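You operate a simulated robot arm through the tools that you are given. There is no shell and no other tool.

You are at the controls of a simulated robot arm. One attempt, no reset.

Task
Plug in the small column and run it up, then down again.
Fine: blue plug to the blue socket with the strip off; switch on, run with the white handset, up till the green lamp shows, then right down; off at the end.

It is judged by the outcome, as a careful person would: the job done as asked, and still so three seconds after it is handed in. It fails if anything else is knocked over, pushed out of place, dropped, spilled or broken.

Robot
A 7-joint arm with a two-finger parallel gripper, fixed in place. Base frame: the origin is on the floor under the middle of its stand, x ahead of it, y to its left, z up; the work surface is at about z = 860. Units: mm, rad, N and s.
With the tool pointing down near the work surface it reaches from about 240 to 680 mm from the base axis. Its first joint turns from -1.152 to 1.152 rad. Payload 2.4 kg.
The TCP is the grasp point between the finger pads, 30 mm short of the fingertips. In the tool frame z runs along the fingers and y along their closing line. Largest opening 94 mm; finger width 28, thickness 10; the body of the gripper, 50 by 96 mm, starts 55 mm behind the TCP.
Orientation is that of the tool frame in the base frame, as [roll, pitch, yaw] about the fixed x, y, z axes, in that order (R = Rz(yaw) Ry(pitch) Rx(roll)). With the fingers straight down and closing along the base's y, the tool's x points along the base's -x, its y along +y and its z along -z.

Tools
- The arm moves only by the tool move_arm. Its argument "moves" is a list of rows, each a list of 7 numbers: the shift along the tool's x, y, z in units of 25 mm (1.0 is 25 mm), then the turn, a rotation vector about the tool's x, y, z in units of 5 degrees (1.0 is 5 degrees), then the gripper command, from -1 (shut) to 1 (fully open), values between in proportion. In form: [[dx, dy, dz, ax, ay, az, jaw], ...]. A call has 1 to 20 rows; each row shifts and turns the commanded pose from where the row before left it, along the tool's axes as they then stand. A call with a number of a shift or a turn outside -1 to 1 is refused whole. A row lasts 0.2 s, in which the tool goes at most 50 mm and 0.15 rad; a call with a longer step from one row to the next is refused whole, and so is a gripper value outside its range. A pose out of reach is approached as far as the arm can. The call stops where the force on the tool passes 90 N (or 10 N more than at its start, if that is more) or the arm is blocked; 0.2 s more then pass. Each finger travels about 153 mm/s and halts on what it meets, pressing with about 38 N; the grip force reading is that of the motor and also rises with nothing between the fingers. The clock runs only during rows and for 0.2 s after the last one: add rows that do not move to give the fingers time. It gives the time, the measured TCP pose, the force on the tool (base axes), the opening and the grip force at its end, in the units of the frame above (readings bear some noise), with the torque about the TCP (base axes, N m) and any sound that the robot's microphone picked up.
- Cameras (640 x 400 px; columns grow to the right, rows downward): "scene" is fixed at [30.6, 466.3, 1449.5]; the picture's right is [-0.83, -0.56, 0.00], its down [-0.30, 0.44, -0.84] and it looks along [0.47, -0.70, -0.54] (base axes); focal length 340 px, centre (320, 200). "wrist" rides on the gripper at [76, 14, -102] in the tool frame; the picture's right is [-0.18, 0.98, 0.00], its down [-0.75, -0.14, -0.64] and it looks along [-0.63, -0.12, 0.77] (tool axes); focal length 243 px, centre (320, 200). There is no depth. A picture from a camera that has moved, and an enlarged one, comes with that camera's place and axes in the base frame and with its lens.
- camera(camera): a new picture of that camera. It takes no simulated time.
- close_up(camera, box): a new picture of the part [left, top, right, bottom] of that camera's present view, enlarged. It takes no simulated time.
- finish_job(): hands the job in; it is judged then, once.

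Places have to be worked out from the pictures, the camera data and where the tool is seen. Open the gripper and draw the arm clear of the work before you hand the job in, unless the task says otherwise.

The tools are called after "Emit:" as name(argument=value, ...) on one line, values as JSON. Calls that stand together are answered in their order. move_arm: Moves the arm, as the interface text tells. Its arguments: {"type":"object","properties":{"moves":{"type":"array","items":{"type":"array","items":{"type":"number"}}}},"required":["moves"]} The other tools are called the same way: camera (camera) takes a picture; close_up (camera, box) takes an enlarged picture of a part of a camera's view; finish_job () hands the job in.

At the start:

```text
time: 0.0
tcp_pos: [343.4, -14.4, 1262.8]
tcp_rot: [3.142, 0.002, -3.14]
ft_force: [-0.4, 0.8, 0.4]
torque: [0.01, -0.01, 0.03]
finger_gap: 93.9
gripper_force: 0.2
```

scene: 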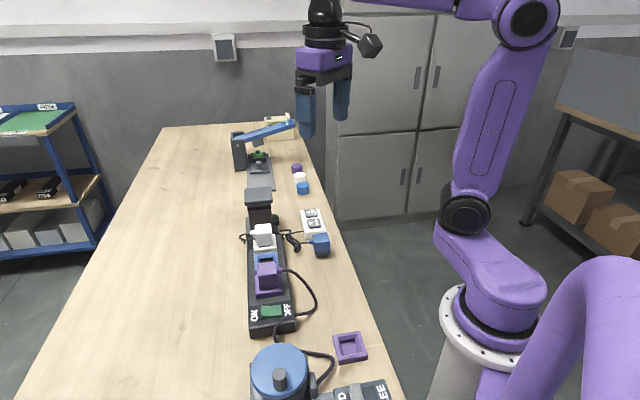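
wrist: 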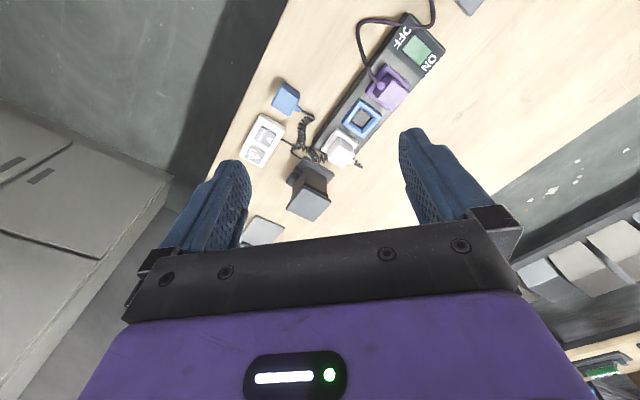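

I'll start by looking closely at the scene: the strip, the plugs, the column and handset.

Emit:
close_up(camera="scene", box=[220, 160, 380, 260])

Emit:
close_up(camera="scene", box=[220, 240, 420, 400])

Emit:
close_up(camera="wrist", box=[220, 0, 480, 240])

Emit:
close_up(camera="scene", box=[200, 100, 340, 200])

```text
4.00 times, centred on (300, 210) of scene
camera zoom: at [30.6, 466.3, 1449.5], right [-0.83, -0.56, 0.0], down [-0.3, 0.44, -0.84], along [0.47, -0.7, -0.54], focal length 1361 px, centre (400, 160)
```

zoom: 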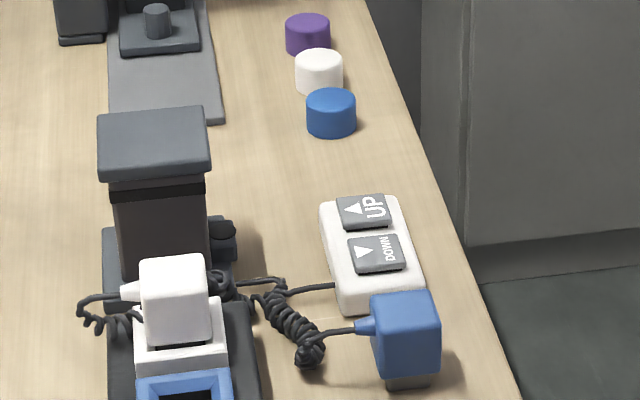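

```text
2.50 times, centred on (320, 320) of scene
camera zoom: at [30.6, 466.3, 1449.5], right [-0.83, -0.56, 0.0], down [-0.3, 0.44, -0.84], along [0.47, -0.7, -0.54], focal length 851 px, centre (320, -100)
```

zoom: 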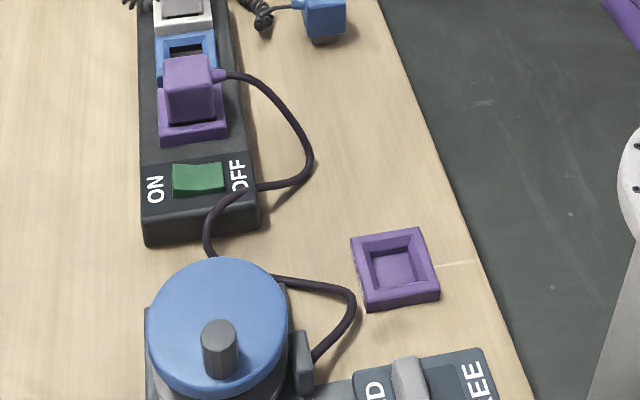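

```text
1.67 times, centred on (350, 120) of wrist
camera zoom: at [268.2, -0.6, 1365.7], right [0.18, 0.98, 0.0], down [0.75, -0.14, 0.64], along [0.63, -0.12, -0.77], focal length 404 px, centre (270, 333)
```

zoom: 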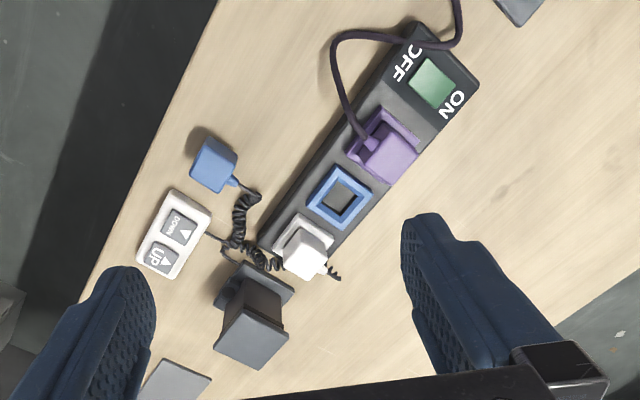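

```text
4.00 times, centred on (270, 150) of scene
camera zoom: at [30.6, 466.3, 1449.5], right [-0.83, -0.56, 0.0], down [-0.3, 0.44, -0.84], along [0.47, -0.7, -0.54], focal length 1361 px, centre (520, 400)
```

zoom: 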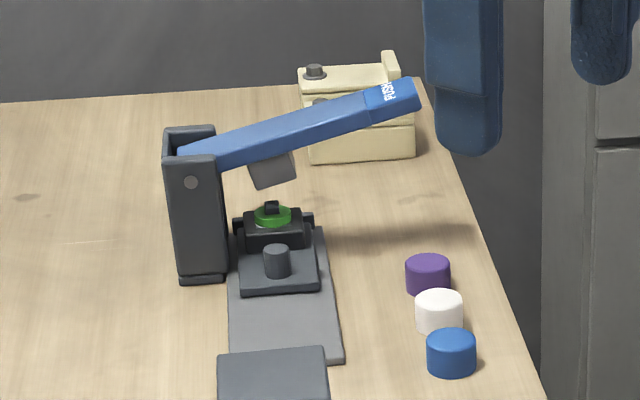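

The main items are roughly located: blue plug near (403,-93), blue socket near (463,43), handset near (475,-166), strip switch near (360,144). Next I'll zoom in tighter on the switch, cords, column and handset.

Emit:
close_up(camera="scene", box=[240, 295, 310, 340])

Emit:
close_up(camera="scene", box=[235, 180, 335, 270])

Emit:
close_up(camera="wrist", box=[380, 0, 460, 60])

Emit:
close_up(camera="wrist", box=[230, 70, 390, 240])

```text
8.89 times, centred on (275, 318) of scene
camera zoom: at [30.6, 466.3, 1449.5], right [-0.83, -0.56, 0.0], down [-0.3, 0.44, -0.84], along [0.47, -0.7, -0.54], focal length 3024 px, centre (720, -844)
```

zoom: 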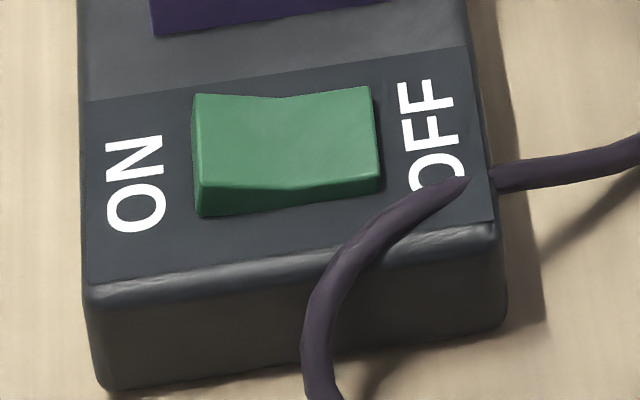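

```text
4.44 times, centred on (285, 225) of scene
camera zoom: at [30.6, 466.3, 1449.5], right [-0.83, -0.56, 0.0], down [-0.3, 0.44, -0.84], along [0.47, -0.7, -0.54], focal length 1512 px, centre (476, 89)
```

zoom: 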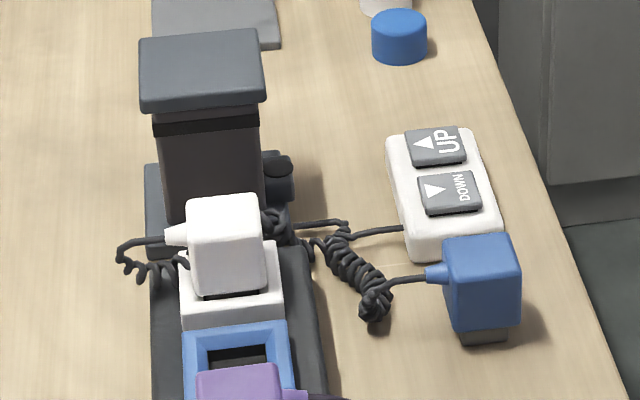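

```text
6.67 times, centred on (420, 30) of wrist
camera zoom: at [268.2, -0.6, 1365.7], right [0.18, 0.98, 0.0], down [0.75, -0.14, 0.64], along [0.63, -0.12, -0.77], focal length 1618 px, centre (-347, 1333)
```

zoom: 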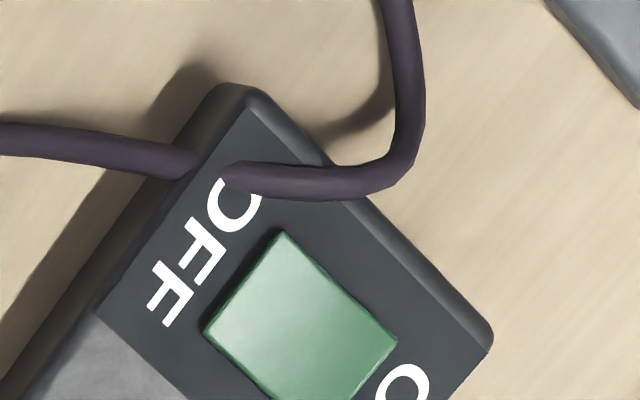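

```text
2.35 times, centred on (310, 155) of wrist
camera zoom: at [268.2, -0.6, 1365.7], right [0.18, 0.98, 0.0], down [0.75, -0.14, 0.64], along [0.63, -0.12, -0.77], focal length 571 px, centre (344, 306)
```

zoom: 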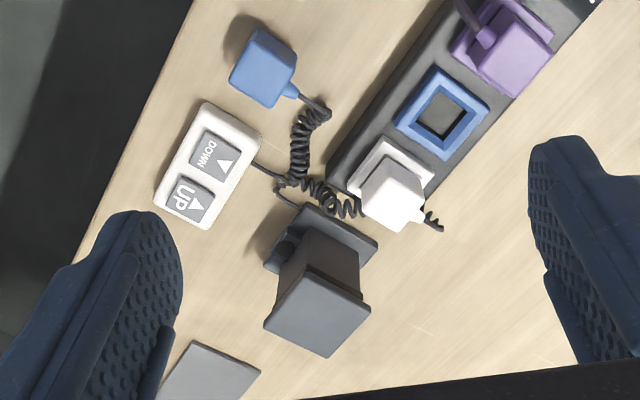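

The rocker looks tilted with the OFF side down, so the strip appears to be off, but I want a closer look to confirm. I'm lowering the arm over the free area near the blue plug for a better wrist view.

Emit:
move_arm(moves=[[0.05, -0.25, 1, 0, 0, 0, 1], [0.05, -0.25, 1, 0, 0, 0, 1], [0.05, -0.25, 1, 0, 0, 0, 1], [0.05, -0.25, 1, 0, 0, 0, 1], [0.05, -0.25, 1, 0, 0, 0, 1], [0.05, -0.25, 1, 0, 0, 0, 1], [0.05, -0.25, 1, 0, 0, 0, 1], [0.05, -0.25, 1, 0, 0, 0, 1], [0.05, -0.25, 1, 0, 0, 0, 1], [0.05, -0.25, 1, 0, 0, 0, 1]])

Emit:
camera(camera="wrist")

Emit:
camera(camera="scene")

```text
time: 2.2
tcp_pos: [330.2, -74.9, 1014.2]
tcp_rot: [-3.141, 0.001, -3.141]
ft_force: [0.6, 0.5, -0.1]
torque: [0.0, 0.03, 0.02]
finger_gap: 94.0
gripper_force: 0.0
```

```text
taken
camera wrist: at [255.6, -61.5, 1115.7], right [0.18, 0.98, 0.0], down [0.75, -0.14, 0.64], along [0.63, -0.12, -0.77], focal length 243 px, centre (320, 200)
```

wrist: 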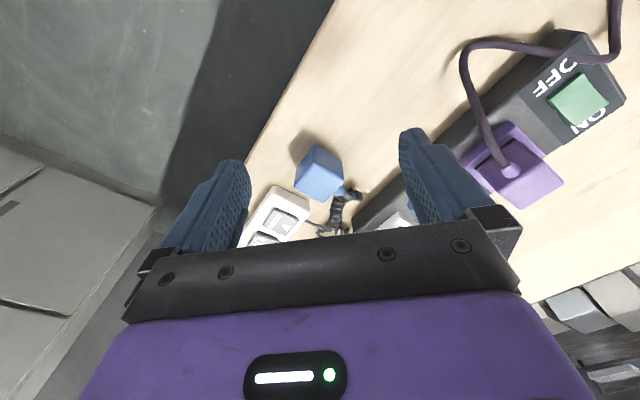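

```text
taken
```

scene: 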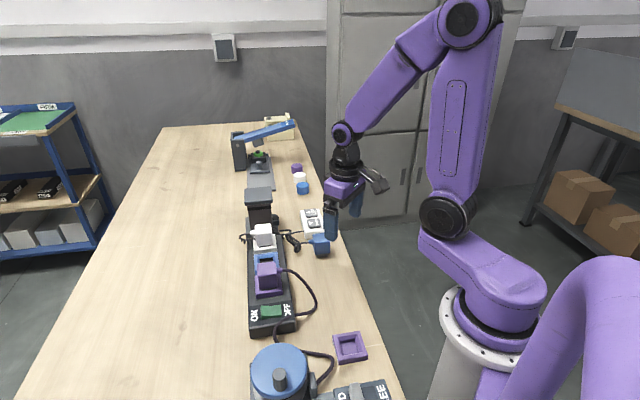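

Now close-ups from this pose of the switch, the blue plug and the strip.

Emit:
close_up(camera="wrist", box=[520, 30, 640, 150])

Emit:
close_up(camera="wrist", box=[240, 120, 400, 240])

Emit:
close_up(camera="scene", box=[240, 235, 320, 295])

Emit:
close_up(camera="scene", box=[235, 210, 315, 260])

```text
3.33 times, centred on (580, 90) of wrist
camera zoom: at [255.6, -61.5, 1115.7], right [0.18, 0.98, 0.0], down [0.75, -0.14, 0.64], along [0.63, -0.12, -0.77], focal length 809 px, centre (-547, 567)
```

zoom: 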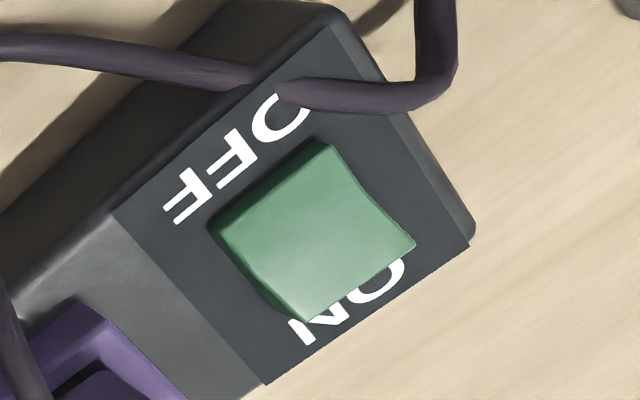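

```text
3.33 times, centred on (320, 180) of wrist
camera zoom: at [255.6, -61.5, 1115.7], right [0.18, 0.98, 0.0], down [0.75, -0.14, 0.64], along [0.63, -0.12, -0.77], focal length 809 px, centre (320, 267)
```

zoom: 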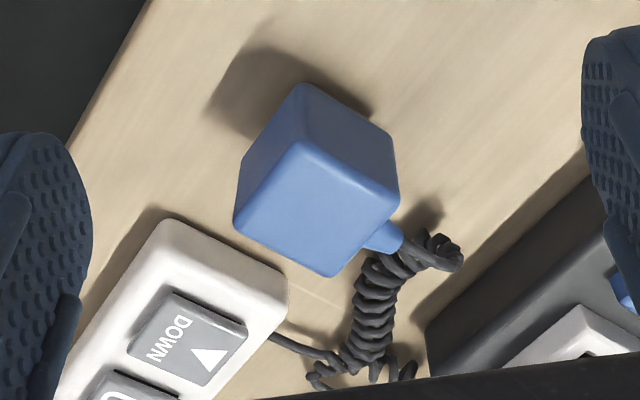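

```text
6.67 times, centred on (280, 265) of scene
camera zoom: at [30.6, 466.3, 1449.5], right [-0.83, -0.56, 0.0], down [-0.3, 0.44, -0.84], along [0.47, -0.7, -0.54], focal length 2268 px, centre (587, -233)
```

zoom: 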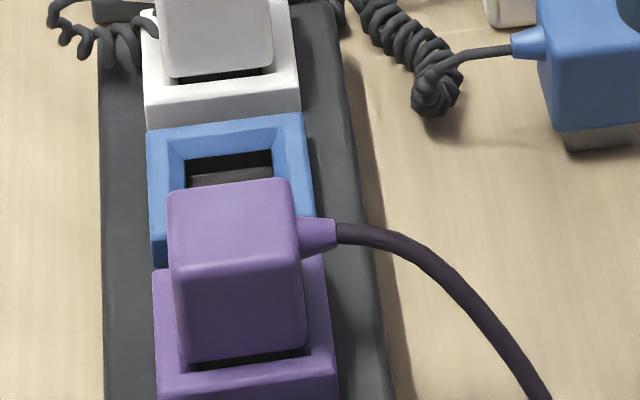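

```text
8.00 times, centred on (275, 235) of scene
camera zoom: at [30.6, 466.3, 1449.5], right [-0.83, -0.56, 0.0], down [-0.3, 0.44, -0.84], along [0.47, -0.7, -0.54], focal length 2722 px, centre (680, -80)
```

zoom: 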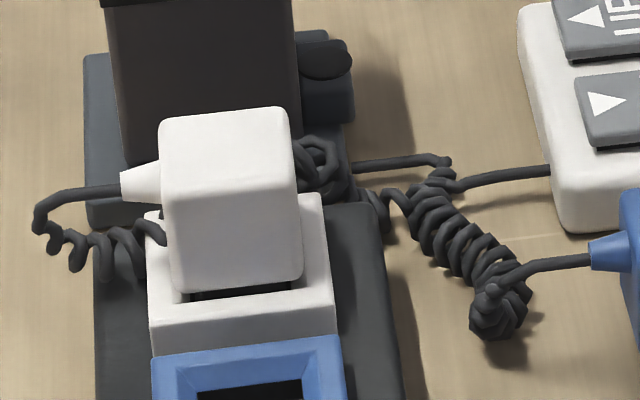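

Zooming further in on the rocker to be sure which side is pressed.

Emit:
close_up(camera="scene", box=[256, 300, 286, 322])

Emit:
close_up(camera="wrist", box=[540, 60, 620, 135])

Emit:
close_up(camera="scene", box=[230, 330, 410, 400])

```text
16.00 times, centred on (271, 311) of scene
camera zoom: at [30.6, 466.3, 1449.5], right [-0.83, -0.56, 0.0], down [-0.3, 0.44, -0.84], along [0.47, -0.7, -0.54], focal length 5444 px, centre (1104, -1576)
```

zoom: 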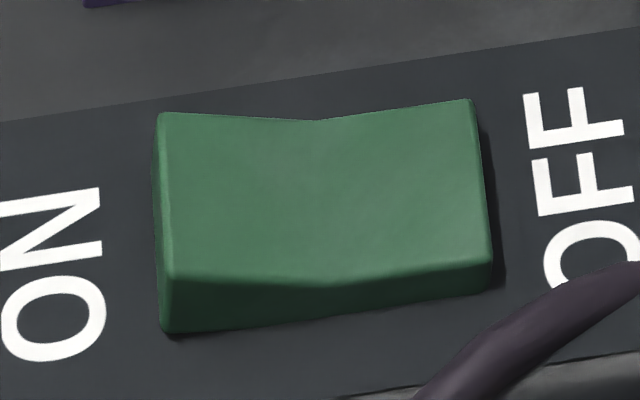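

```text
5.33 times, centred on (580, 98) of wrist
camera zoom: at [255.6, -61.5, 1115.7], right [0.18, 0.98, 0.0], down [0.75, -0.14, 0.64], along [0.63, -0.12, -0.77], focal length 1294 px, centre (-1067, 747)
```

zoom: 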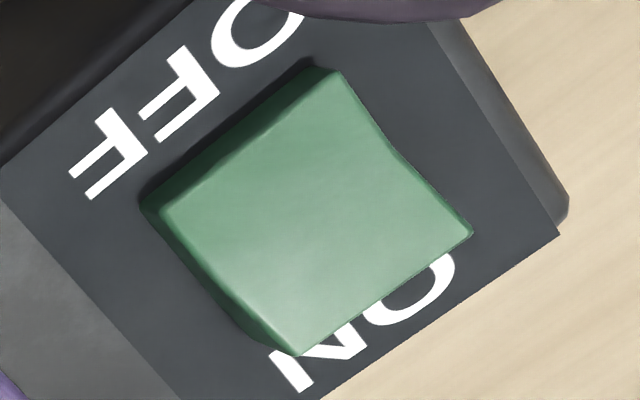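

```text
3.56 times, centred on (320, 365) of scene
camera zoom: at [30.6, 466.3, 1449.5], right [-0.83, -0.56, 0.0], down [-0.3, 0.44, -0.84], along [0.47, -0.7, -0.54], focal length 1210 px, centre (320, -387)
```

zoom: 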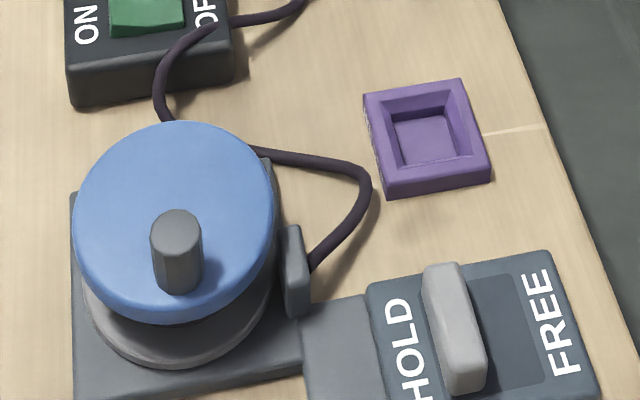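

The OFF side is clearly pressed, so the strip is off. The blue plug's top is centred near (402,-89,911), about 37 mm square and turned 45°, with its cord leaving toward (+x,+y). Next I'll look at the sockets with the tool turned 45°, as it will be for the grasp.

Emit:
move_arm(moves=[[-0.6, 0.67, 0, 0, 0, 0, 1], [-0.6, 0.67, 0, 0, 0, 0, 1], [-0.6, 0.67, 0, 0, 0, 0, 1], [-0.6, 0.67, 0, 0, 0, 0, 1], [0, 0, 0, 0, 0, -1, 1], [0, 0, 0, 0, 0, -1, 1], [0, 0, 0, 0, 0, -1, 1], [0, 0, 0, 0, 0, -1, 1], [0, 0, 0, 0, 0, -1, 1], [0, 0, 0, 0, 0, -1, 1], [0, 0, 0, 0, 0, -1, 1], [0, 0, 0, 0, 0, -1, 1], [0, 0, 0, 0, 0, -1, 1]])

Emit:
camera(camera="wrist")

Emit:
close_up(camera="wrist", box=[200, 60, 440, 230])

```text
time: 5.0
tcp_pos: [391.7, -10.1, 1013.3]
tcp_rot: [-3.141, 0.001, -2.353]
ft_force: [0.8, 1.0, -0.2]
torque: [0.03, 0.01, -0.01]
finger_gap: 94.1
gripper_force: 0.0
```

```text
taken
camera wrist: at [329.0, -53.9, 1116.1], right [-0.57, 0.82, 0.0], down [0.63, 0.43, 0.64], along [0.53, 0.36, -0.77], focal length 243 px, centre (320, 200)
```

wrist: 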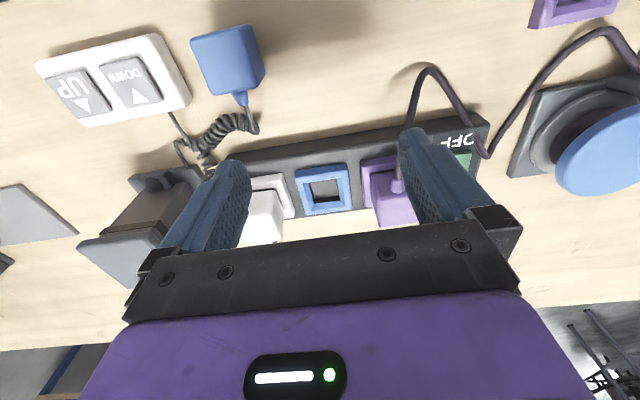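

```text
2.35 times, centred on (320, 145) of wrist
camera zoom: at [329.0, -53.9, 1116.1], right [-0.57, 0.82, 0.0], down [0.63, 0.43, 0.64], along [0.53, 0.36, -0.77], focal length 571 px, centre (320, 329)
```

zoom: 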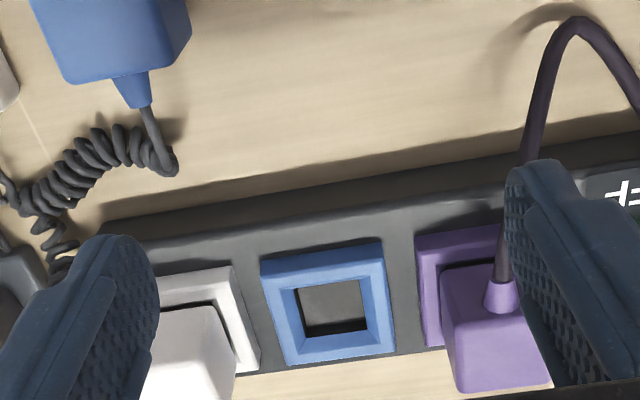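

The blue socket frame centres near (465,48) with its top near z=905. I'll zoom in on it for precise corners and the gaps to the white and purple plugs.

Emit:
close_up(camera="wrist", box=[285, 150, 365, 220])

Emit:
close_up(camera="wrist", box=[240, 140, 430, 240])

Emit:
close_up(camera="scene", box=[250, 220, 290, 260])

Emit:
close_up(camera="wrist", box=[20, 10, 280, 180])

```text
5.71 times, centred on (325, 185) of wrist
camera zoom: at [329.0, -53.9, 1116.1], right [-0.57, 0.82, 0.0], down [0.63, 0.43, 0.64], along [0.53, 0.36, -0.77], focal length 1386 px, centre (291, 286)
```

zoom: 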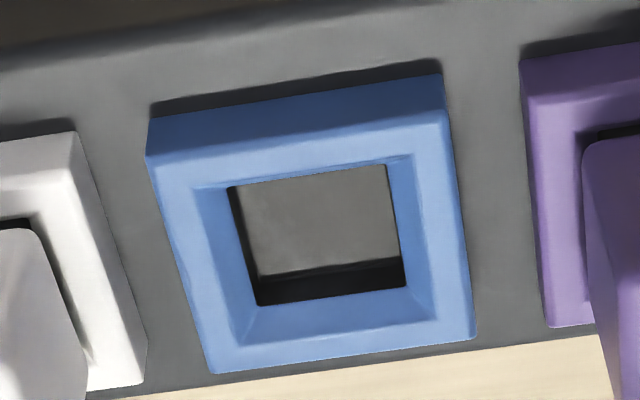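

```text
3.37 times, centred on (335, 190) of wrist
camera zoom: at [329.0, -53.9, 1116.1], right [-0.57, 0.82, 0.0], down [0.63, 0.43, 0.64], along [0.53, 0.36, -0.77], focal length 817 px, centre (270, 234)
```

zoom: 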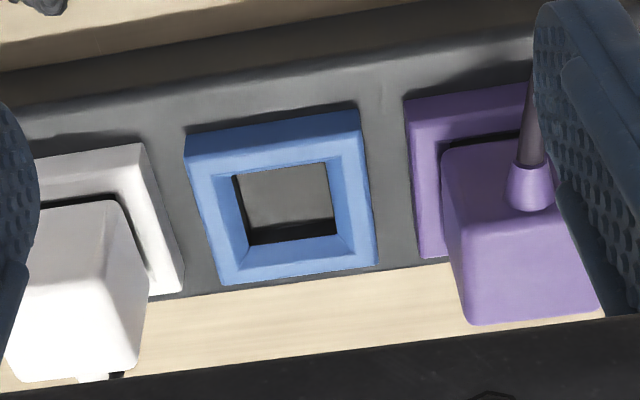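

```text
10.00 times, centred on (270, 240) of scene
camera zoom: at [30.6, 466.3, 1449.5], right [-0.83, -0.56, 0.0], down [-0.3, 0.44, -0.84], along [0.47, -0.7, -0.54], focal length 3402 px, centre (820, -200)
```

zoom: 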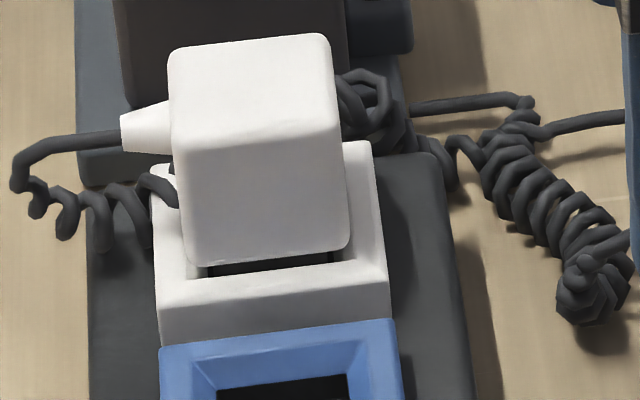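

```text
2.35 times, centred on (150, 95) of wrist
camera zoom: at [329.0, -53.9, 1116.1], right [-0.57, 0.82, 0.0], down [0.63, 0.43, 0.64], along [0.53, 0.36, -0.77], focal length 571 px, centre (720, 447)
```

zoom: 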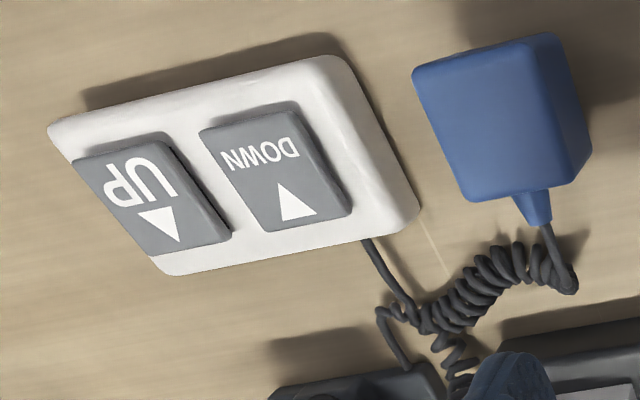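

Geometry so far:
- Socket centre is (463.6,46.5), rim z≈905, strip axis at −45°.
- Socket pitch is about 70 mm, which leaves about 33 mm beside the plug for the fingers.
- The purple plug's top, already inserted, is at z≈948.

I'll move over the blue plug with the jaws opened to about 60 mm, staying above it at first.

Emit:
move_arm(moves=[[0.489, -0.632, 0, 0, 0, 0, 0.28], [0.489, -0.632, 0, 0, 0, 0, 0.28], [0.489, -0.632, 0, 0, 0, 0, 0.28], [0.489, -0.632, 0, 0, 0, 0, 0.28], [0, 0, 0.8, 0, 0, 0, 0.28], [0, 0, 0.8, 0, 0, 0, 0.28], [0, 0, 0.8, 0, 0, 0, 0.28], [0, 0, 0, 0, 0, 0, 0.28]])

Emit:
camera(camera="wrist")

Emit:
close_up(camera="scene", box=[270, 170, 390, 270])

```text
time: 6.8
tcp_pos: [400.2, -89.9, 953.9]
tcp_rot: [-3.14, -0.001, -2.356]
ft_force: [0.2, 0.4, 0.0]
torque: [0.03, 0.0, 0.02]
finger_gap: 60.1
gripper_force: 0.0
```

```text
taken
camera wrist: at [337.0, -134.8, 1057.0], right [-0.56, 0.83, 0.0], down [0.63, 0.43, 0.64], along [0.53, 0.36, -0.77], focal length 243 px, centre (320, 200)
```

wrist: 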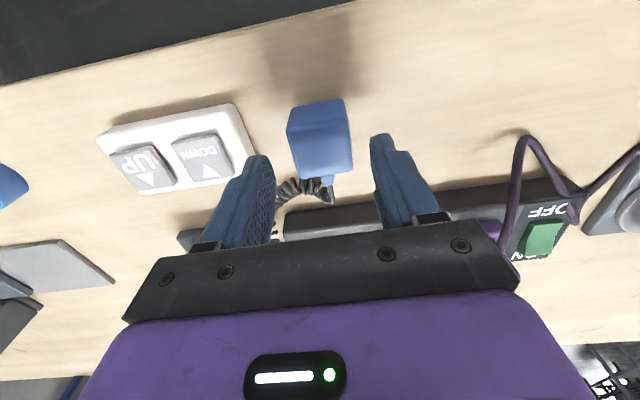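

```text
4.00 times, centred on (330, 220) of scene
camera zoom: at [30.6, 466.3, 1449.5], right [-0.83, -0.56, 0.0], down [-0.3, 0.44, -0.84], along [0.47, -0.7, -0.54], focal length 1361 px, centre (280, 120)
```

zoom: 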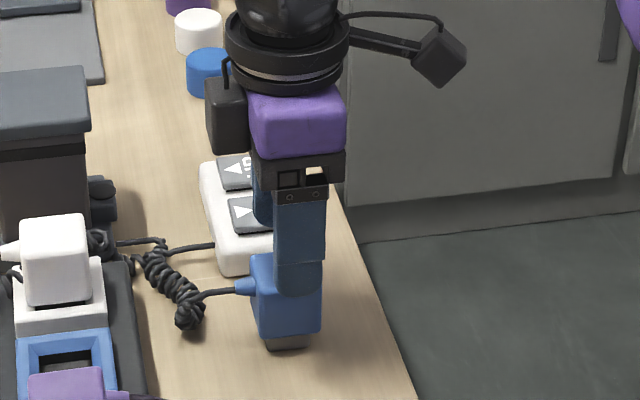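

I'll zoom in to check that the plug is centred between the fingers.

Emit:
close_up(camera="wrist", box=[230, 80, 430, 230])

```text
2.67 times, centred on (330, 155) of wrist
camera zoom: at [337.0, -134.8, 1057.0], right [-0.56, 0.83, 0.0], down [0.63, 0.43, 0.64], along [0.53, 0.36, -0.77], focal length 647 px, centre (293, 320)
```

zoom: 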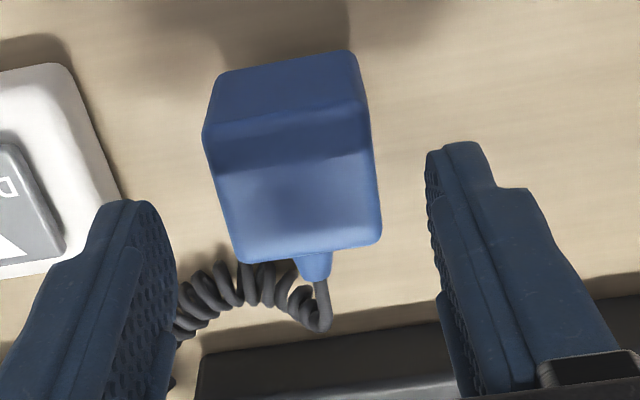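

The plug is centred under the TCP at (400.2,-89.7). Now I lower to grasp height at z≈911 and close.

Emit:
move_arm(moves=[[0, 0, 0.43, 0, 0, 0, 0.28], [0, 0, 0.43, 0, 0, 0, 0.28], [0, 0, 0.43, 0, 0, 0, 0.28], [0, 0, 0.43, 0, 0, 0, 0.28], [0, 0, 0, 0, 0, 0, 0.28]])

Emit:
close_up(camera="scene", box=[270, 170, 390, 270])

```text
time: 8.0
tcp_pos: [401.6, -88.6, 909.7]
tcp_rot: [-3.141, 0.002, -2.356]
ft_force: [0.8, -0.2, -0.3]
torque: [-0.02, -0.04, 0.0]
finger_gap: 60.4
gripper_force: 0.2
```

```text
4.00 times, centred on (330, 220) of scene
camera zoom: at [30.6, 466.3, 1449.5], right [-0.83, -0.56, 0.0], down [-0.3, 0.44, -0.84], along [0.47, -0.7, -0.54], focal length 1361 px, centre (280, 120)
```

zoom: 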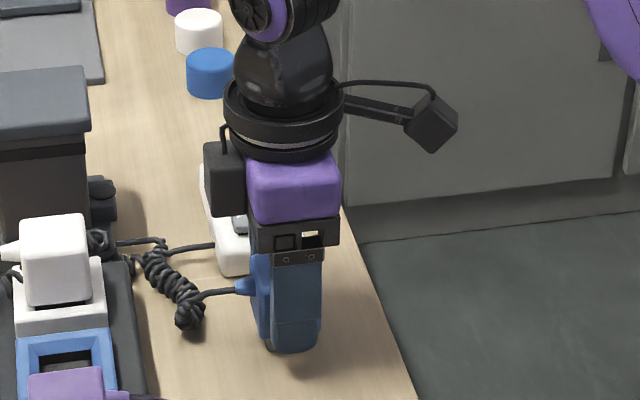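

The tool is at grasp height with nothing touching, so I close on the plug.

Emit:
move_arm(moves=[[0, 0, 0, 0, 0, 0, -0.1], [0, 0, 0, 0, 0, 0, -0.4], [0, 0, 0, 0, 0, 0, -1], [0, 0, 0, 0, 0, 0, -1]])

Emit:
camera(camera="wrist")

```text
time: 9.0
tcp_pos: [400.5, -88.0, 910.1]
tcp_rot: [-3.141, 0.0, -2.356]
ft_force: [0.8, 0.4, 0.0]
torque: [-0.01, -0.01, -0.03]
finger_gap: 43.5
gripper_force: 37.7
```

```text
taken
camera wrist: at [338.0, -132.9, 1013.5], right [-0.56, 0.83, 0.0], down [0.63, 0.43, 0.64], along [0.53, 0.36, -0.77], focal length 243 px, centre (320, 200)
```

wrist: 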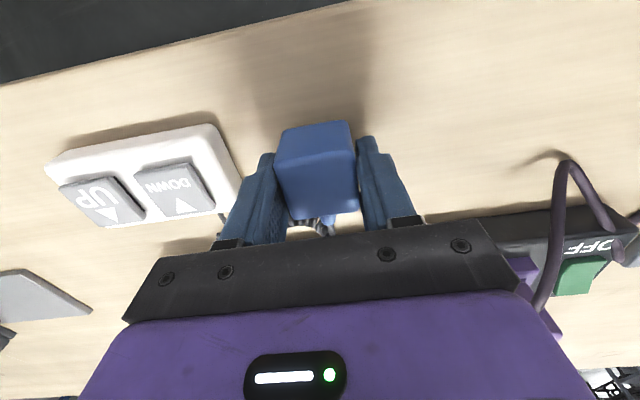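

The plug is gripped (43.5 mm gap, 37.7 N). I'll lift it 75 mm straight up and check.

Emit:
move_arm(moves=[[0, 0, -0.5, 0, 0, 0, -1], [0, 0, -0.5, 0, 0, 0, -1], [0, 0, -0.5, 0, 0, 0, -1], [0, 0, -0.5, 0, 0, 0, -1], [0, 0, -0.5, 0, 0, 0, -1], [0, 0, -0.5, 0, 0, 0, -1], [0, 0, 0, 0, 0, 0, -1]])

Emit:
camera(camera="scene")

Emit:
camera(camera="wrist")

```text
time: 10.6
tcp_pos: [401.1, -88.8, 985.3]
tcp_rot: [3.141, -0.001, -2.357]
ft_force: [-0.3, 0.8, -0.1]
torque: [0.02, -0.05, -0.06]
finger_gap: 0.0
gripper_force: 32.7
```

```text
taken
```

scene: 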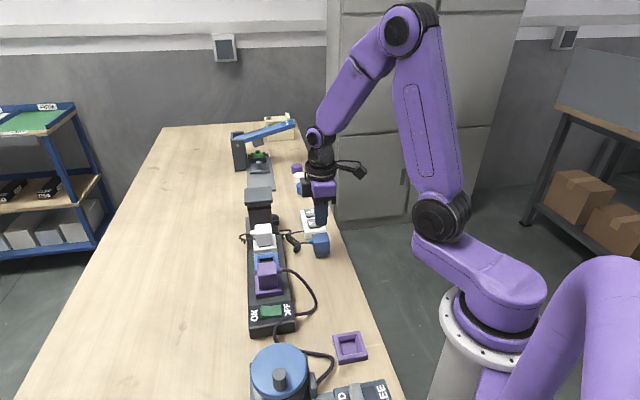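

```text
taken
camera wrist: at [337.4, -132.8, 1088.6], right [-0.56, 0.83, 0.0], down [0.63, 0.43, 0.64], along [0.53, 0.36, -0.77], focal length 243 px, centre (320, 200)
```

wrist: 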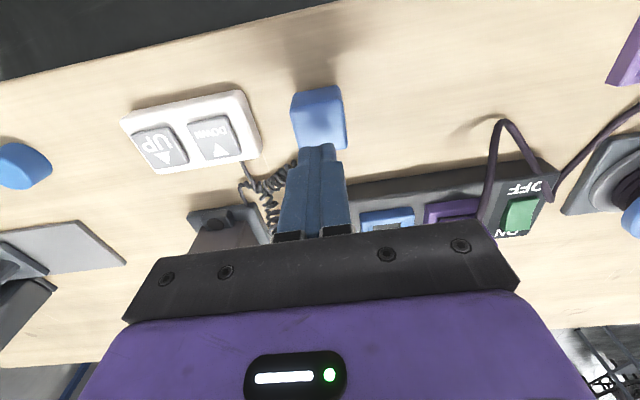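

The fingers are empty: the plug slipped out on the way up and appears to be still standing on the table. I'll look at its pose.

Emit:
close_up(camera="wrist", box=[260, 60, 380, 170])

Emit:
close_up(camera="scene", box=[280, 205, 360, 265])

```text
3.64 times, centred on (320, 115) of wrist
camera zoom: at [337.4, -132.8, 1088.6], right [-0.56, 0.83, 0.0], down [0.63, 0.43, 0.64], along [0.53, 0.36, -0.77], focal length 882 px, centre (320, 509)
```

zoom: 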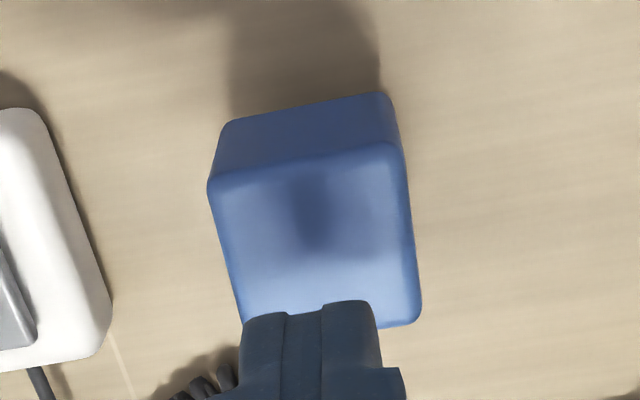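

```text
6.67 times, centred on (320, 235) of scene
camera zoom: at [30.6, 466.3, 1449.5], right [-0.83, -0.56, 0.0], down [-0.3, 0.44, -0.84], along [0.47, -0.7, -0.54], focal length 2268 px, centre (320, -33)
```

zoom: 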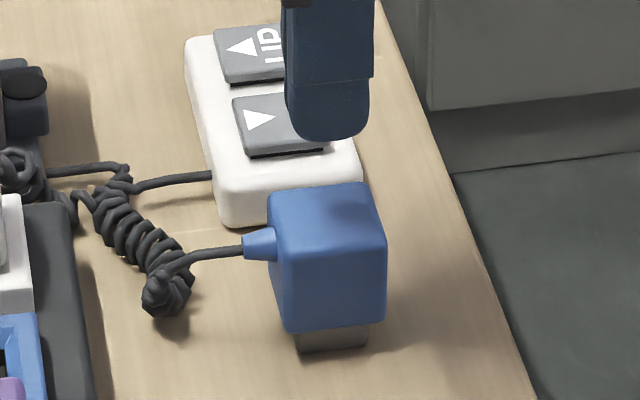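

The plug is still standing upright and undisturbed at (401.2,-88.5). I had gripped too close to its rounded top edge, so I'll reopen, go about 10 mm deeper (TCP z≈900, tips at 870), and grip again.

Emit:
move_arm(moves=[[0, 0, 0, 0, 0, 0, 0.28], [0, 0, 0, 0, 0, 0, 0.28], [0, 0, 0, 0, 0, 0, 0.28], [0, 0, 0.68, 0, 0, 0, 0.28], [0, 0, 0.68, 0, 0, 0, 0.28], [0, 0, 0.68, 0, 0, 0, 0.28], [0, 0, 0.68, 0, 0, 0, 0.28], [0, 0, 0.68, 0, 0, 0, 0.28], [0, 0, 0, 0, 0, 0, 0.28], [0, 0, 0, 0, 0, 0, 0.0], [0, 0, 0, 0, 0, 0, -0.2], [0, 0, 0, 0, 0, 0, -0.4], [0, 0, 0, 0, 0, 0, -1], [0, 0, 0, 0, 0, 0, -1], [0, 0, 0, 0, 0, 0, -1]])

Emit:
camera(camera="wrist")

Emit:
close_up(camera="scene", box=[280, 185, 370, 265])

```text
time: 13.8
tcp_pos: [400.1, -88.9, 900.4]
tcp_rot: [3.141, 0.0, -2.356]
ft_force: [-0.5, 0.6, 0.4]
torque: [0.01, 0.01, 0.01]
finger_gap: 43.5
gripper_force: 38.3
```

```text
taken
camera wrist: at [337.6, -133.2, 1001.6], right [-0.56, 0.83, 0.0], down [0.63, 0.43, 0.64], along [0.53, 0.36, -0.77], focal length 243 px, centre (320, 200)
```

wrist: 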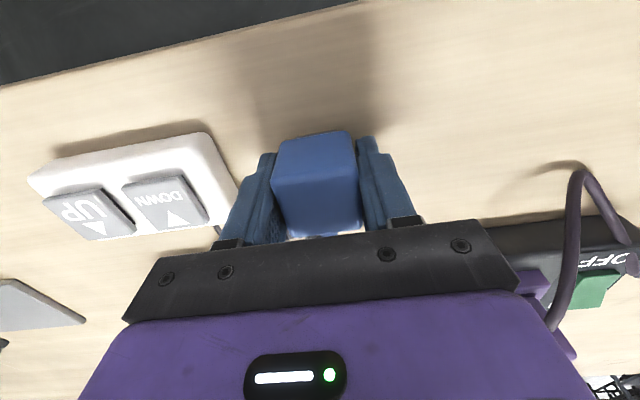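

```text
5.00 times, centred on (325, 225) of scene
camera zoom: at [30.6, 466.3, 1449.5], right [-0.83, -0.56, 0.0], down [-0.3, 0.44, -0.84], along [0.47, -0.7, -0.54], focal length 1701 px, centre (295, 75)
```

zoom: 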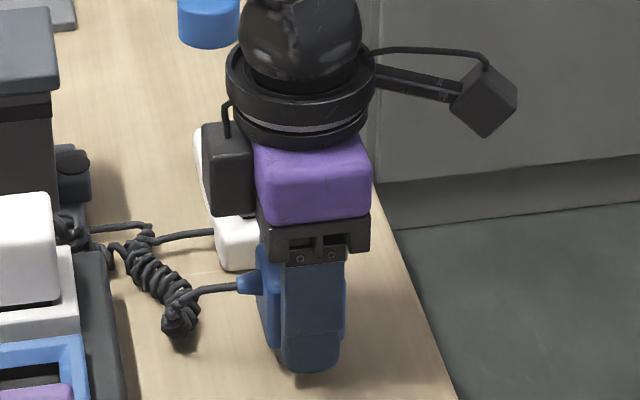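

The gap is 43.5 mm again, so contact is firm. I'll lift slowly by a few millimetres and check that the plug follows.

Emit:
move_arm(moves=[[0, 0, -0.1, 0, 0, 0, -1], [0, 0, -0.1, 0, 0, 0, -1], [0, 0, -0.1, 0, 0, 0, -1], [0, 0, -0.1, 0, 0, 0, -1], [0, 0, 0, 0, 0, 0, -1]])

Emit:
close_up(camera="scene", box=[280, 185, 370, 265])

Emit:
close_up(camera="wrist", box=[230, 110, 430, 250])

```text
time: 15.0
tcp_pos: [400.6, -88.2, 909.1]
tcp_rot: [3.141, -0.001, -2.357]
ft_force: [-0.1, -0.5, -0.1]
torque: [-0.02, 0.02, -0.02]
finger_gap: 43.5
gripper_force: 38.2
```

```text
5.00 times, centred on (325, 225) of scene
camera zoom: at [30.6, 466.3, 1449.5], right [-0.83, -0.56, 0.0], down [-0.3, 0.44, -0.84], along [0.47, -0.7, -0.54], focal length 1701 px, centre (295, 75)
```

zoom: 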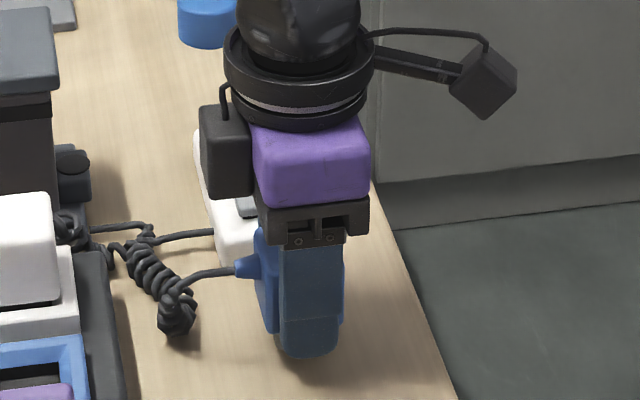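

```text
2.86 times, centred on (330, 180) of wrist
camera zoom: at [338.0, -132.4, 1012.1], right [-0.56, 0.83, 0.0], down [0.63, 0.43, 0.64], along [0.53, 0.36, -0.77], focal length 693 px, centre (291, 257)
```

zoom: 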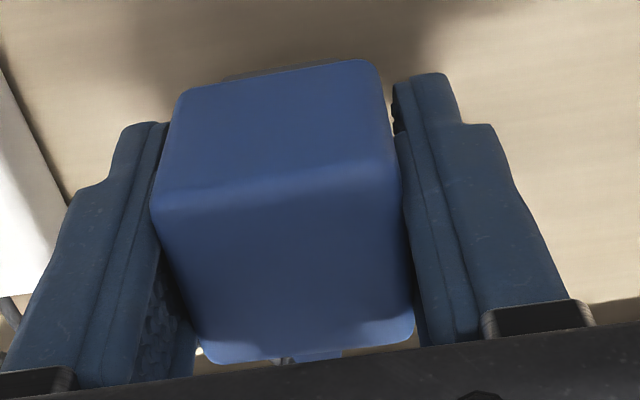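

The plug is coming up with the gripper this time. I'll keep lifting gently and re-check.

Emit:
move_arm(moves=[[0, 0, -0.15, 0, 0, 0, -1], [0, 0, -0.15, 0, 0, 0, -1], [0, 0, -0.2, 0, 0, 0, -1], [0, 0, -0.2, 0, 0, 0, -1], [0, 0, -0.2, 0, 0, 0, -1], [0, 0, -0.2, 0, 0, 0, -1], [0, 0, -0.2, 0, 0, 0, -1], [0, 0, 0, 0, 0, 0, -1]])

Emit:
close_up(camera="scene", box=[270, 165, 370, 265])

Emit:
close_up(camera="wrist", box=[230, 110, 430, 250])

```text
time: 16.8
tcp_pos: [402.3, -89.4, 941.3]
tcp_rot: [3.141, 0.001, -2.358]
ft_force: [-0.7, 0.4, -0.4]
torque: [-0.01, -0.04, 0.02]
finger_gap: 43.7
gripper_force: 37.8
```

```text
4.00 times, centred on (320, 215) of scene
camera zoom: at [30.6, 466.3, 1449.5], right [-0.83, -0.56, 0.0], down [-0.3, 0.44, -0.84], along [0.47, -0.7, -0.54], focal length 1361 px, centre (320, 140)
```

zoom: 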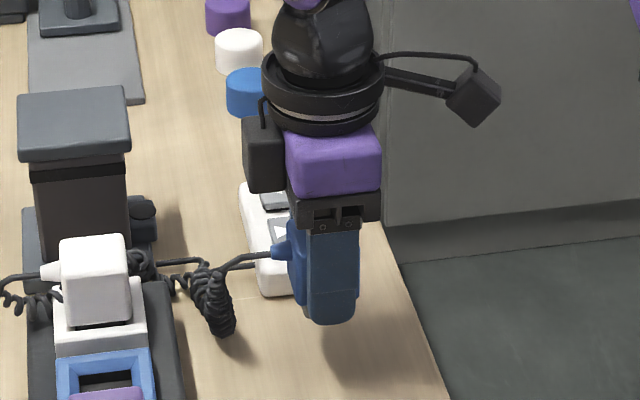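

```text
2.86 times, centred on (330, 180) of wrist
camera zoom: at [338.8, -133.4, 1044.2], right [-0.56, 0.83, 0.0], down [0.63, 0.43, 0.64], along [0.53, 0.36, -0.77], focal length 693 px, centre (291, 257)
```

zoom: 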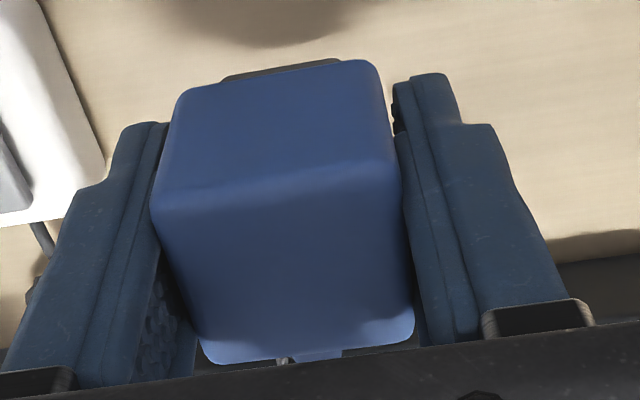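

It is holding firmly. I'll continue lifting to z≈979, then shift along the strip direction so the plug lines up with the blue socket column.

Emit:
move_arm(moves=[[0, 0, -0.3, 0, 0, 0, -1], [0, 0, -0.3, 0, 0, 0, -1], [0, 0, -0.3, 0, 0, 0, -1], [0, 0, -0.3, 0, 0, 0, -1], [0, 0, -0.3, 0, 0, 0, -1], [0, 0.3, 0, 0, 0, 0, -1], [0, 0.36, 0, 0, 0, 0, -1], [0, 0.36, 0, 0, 0, 0, -1], [0, 0.36, 0, 0, 0, 0, -1], [0, 0.36, 0, 0, 0, 0, -1], [0, 0.36, 0, 0, 0, 0, -1], [0, 0, 0, 0, 0, 0, -1]])

Emit:
camera(camera="scene")

Emit:
camera(camera="wrist")

```text
time: 19.4
tcp_pos: [365.9, -51.6, 979.8]
tcp_rot: [3.14, -0.001, -2.357]
ft_force: [-0.3, -0.1, -0.3]
torque: [-0.03, -0.02, -0.01]
finger_gap: 43.8
gripper_force: 38.2
```

```text
taken
```

scene: 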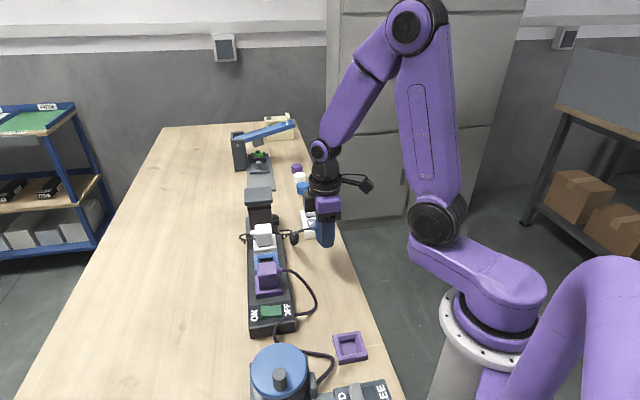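

```text
taken
camera wrist: at [301.8, -95.5, 1082.8], right [-0.57, 0.82, 0.0], down [0.63, 0.43, 0.64], along [0.53, 0.36, -0.77], focal length 243 px, centre (320, 200)
```

wrist: 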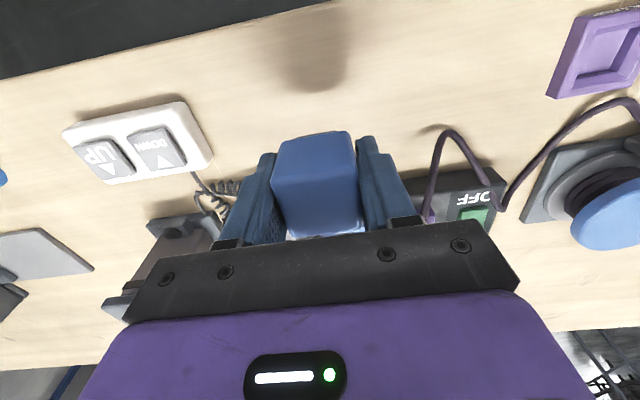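

Aligned along the strip (u≈295). Now I move across the strip to above the blue socket at the same height.

Emit:
move_arm(moves=[[-0.3, 0, 0, 0, 0, 0, -1], [-0.4, 0, 0, 0, 0, 0, -1], [-0.5, 0, 0, 0, 0, 0, -1], [-0.5, 0, 0, 0, 0, 0, -1], [-0.5, 0, 0, 0, 0, 0, -1], [-0.5, 0, 0, 0, 0, 0, -1], [-0.5, 0, 0, 0, 0, 0, -1], [-0.5, 0, 0, 0, 0, 0, -1], [-0.5, 0, 0, 0, 0, 0, -1], [-0.5, 0, 0, 0, 0, 0, -1], [-0.5, 0, 0, 0, 0, 0, -1], [-0.3, 0, 0, 0, 0, 0, -1], [0, 0, 0, 0, 0, 0, -1]])

Emit:
camera(camera="wrist")

Emit:
close_up(camera="scene", box=[220, 190, 320, 300])

```text
time: 22.2
tcp_pos: [462.9, 47.2, 981.4]
tcp_rot: [3.141, 0.0, -2.356]
ft_force: [1.0, -0.8, -0.8]
torque: [0.03, -0.04, 0.03]
finger_gap: 43.7
gripper_force: 38.3
```

```text
taken
camera wrist: at [399.2, 2.4, 1084.0], right [-0.56, 0.83, 0.0], down [0.63, 0.43, 0.64], along [0.53, 0.36, -0.77], focal length 243 px, centre (320, 200)
```

wrist: 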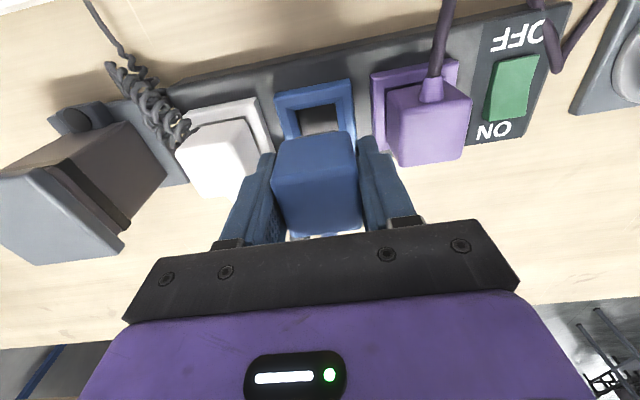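

```text
3.64 times, centred on (270, 245) of scene
camera zoom: at [30.6, 466.3, 1449.5], right [-0.83, -0.56, 0.0], down [-0.3, 0.44, -0.84], along [0.47, -0.7, -0.54], focal length 1237 px, centre (502, 36)
```

zoom: 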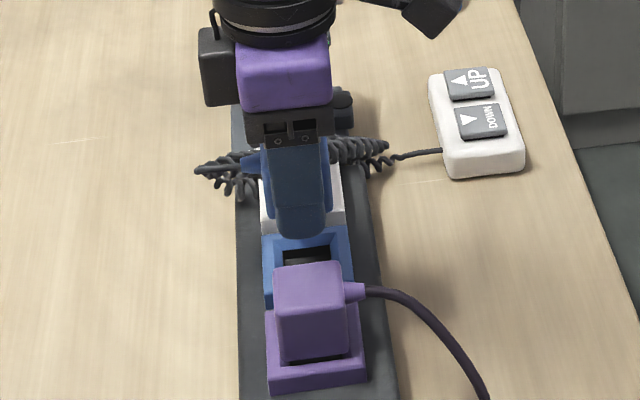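

I'll verify the socket position from this closer view before lowering.

Emit:
close_up(camera="wrist", box=[250, 60, 390, 240])

Emit:
close_up(camera="wrist", box=[160, 50, 480, 220])

Emit:
close_up(camera="scene", box=[240, 210, 300, 280])

```text
2.22 times, centred on (320, 150) of wrist
camera zoom: at [399.2, 2.4, 1084.0], right [-0.56, 0.83, 0.0], down [0.63, 0.43, 0.64], along [0.53, 0.36, -0.77], focal length 539 px, centre (320, 311)
```

zoom: 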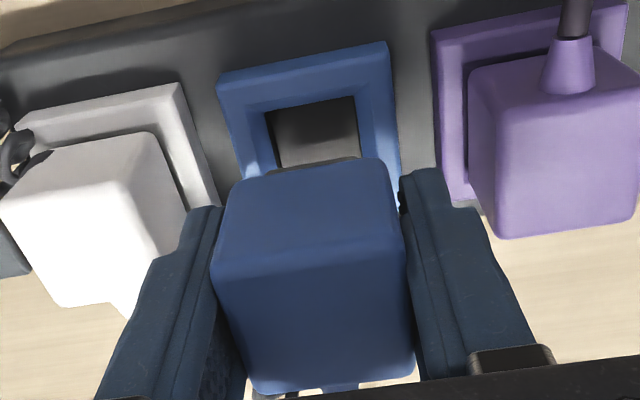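

```text
2.00 times, centred on (320, 135) of wrist
camera zoom: at [399.2, 2.4, 1084.0], right [-0.56, 0.83, 0.0], down [0.63, 0.43, 0.64], along [0.53, 0.36, -0.77], focal length 485 px, centre (320, 330)
```

zoom: 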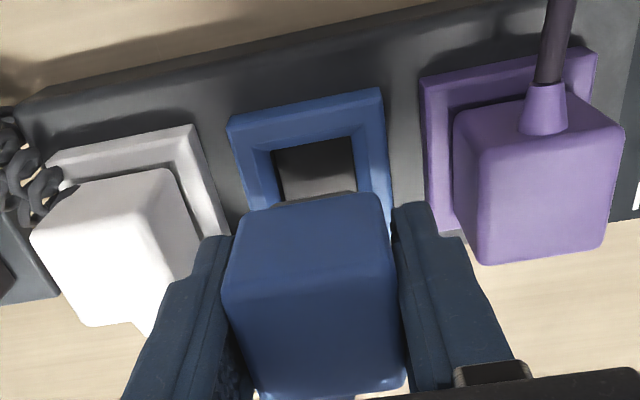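

```text
5.71 times, centred on (270, 245) of scene
camera zoom: at [30.6, 466.3, 1449.5], right [-0.83, -0.56, 0.0], down [-0.3, 0.44, -0.84], along [0.47, -0.7, -0.54], focal length 1944 px, centre (606, -57)
```

zoom: 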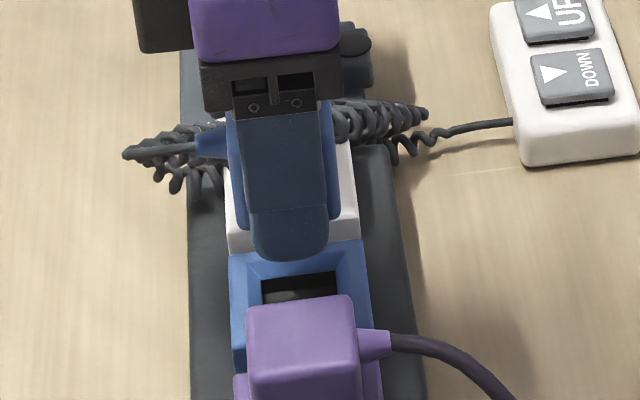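

The plug hovers over the socket. I'll apply a ~1 mm correction and lower until the plug base is about 10 mm above the rim, then check alignment from both cameras.

Emit:
move_arm(moves=[[-0.04, -0.04, 0, 0, 0, 0, -1], [0, 0, 0.3, 0, 0, 0, -1], [0, 0, 0.3, 0, 0, 0, -1], [0, 0, 0.4, 0, 0, 0, -1], [0, 0, 0, 0, 0, 0, -1]])

Emit:
close_up(camera="wrist", box=[240, 60, 400, 240])

Emit:
close_up(camera="scene", box=[240, 210, 300, 280])

```text
time: 23.4
tcp_pos: [464.8, 47.5, 955.2]
tcp_rot: [-3.14, 0.0, -2.356]
ft_force: [-0.4, 0.5, -1.3]
torque: [0.0, -0.01, -0.03]
finger_gap: 43.6
gripper_force: 37.9
```

```text
2.22 times, centred on (320, 150) of wrist
camera zoom: at [400.6, 2.6, 1058.2], right [-0.56, 0.83, 0.0], down [0.63, 0.43, 0.64], along [0.53, 0.36, -0.77], focal length 539 px, centre (320, 311)
```

zoom: 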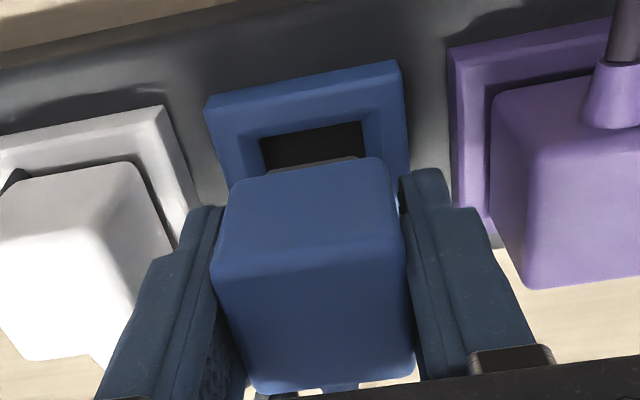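

```text
5.71 times, centred on (270, 245) of scene
camera zoom: at [30.6, 466.3, 1449.5], right [-0.83, -0.56, 0.0], down [-0.3, 0.44, -0.84], along [0.47, -0.7, -0.54], focal length 1944 px, centre (606, -57)
```

zoom: 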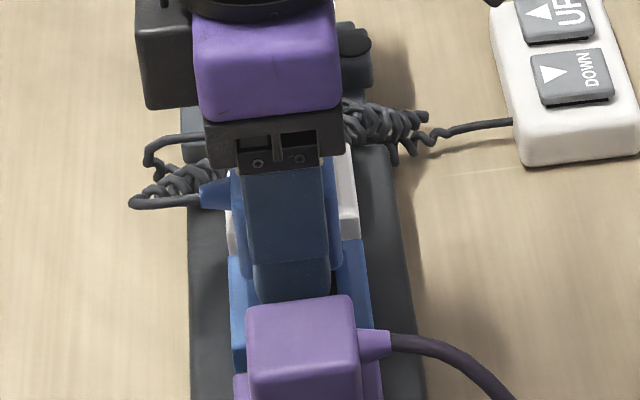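

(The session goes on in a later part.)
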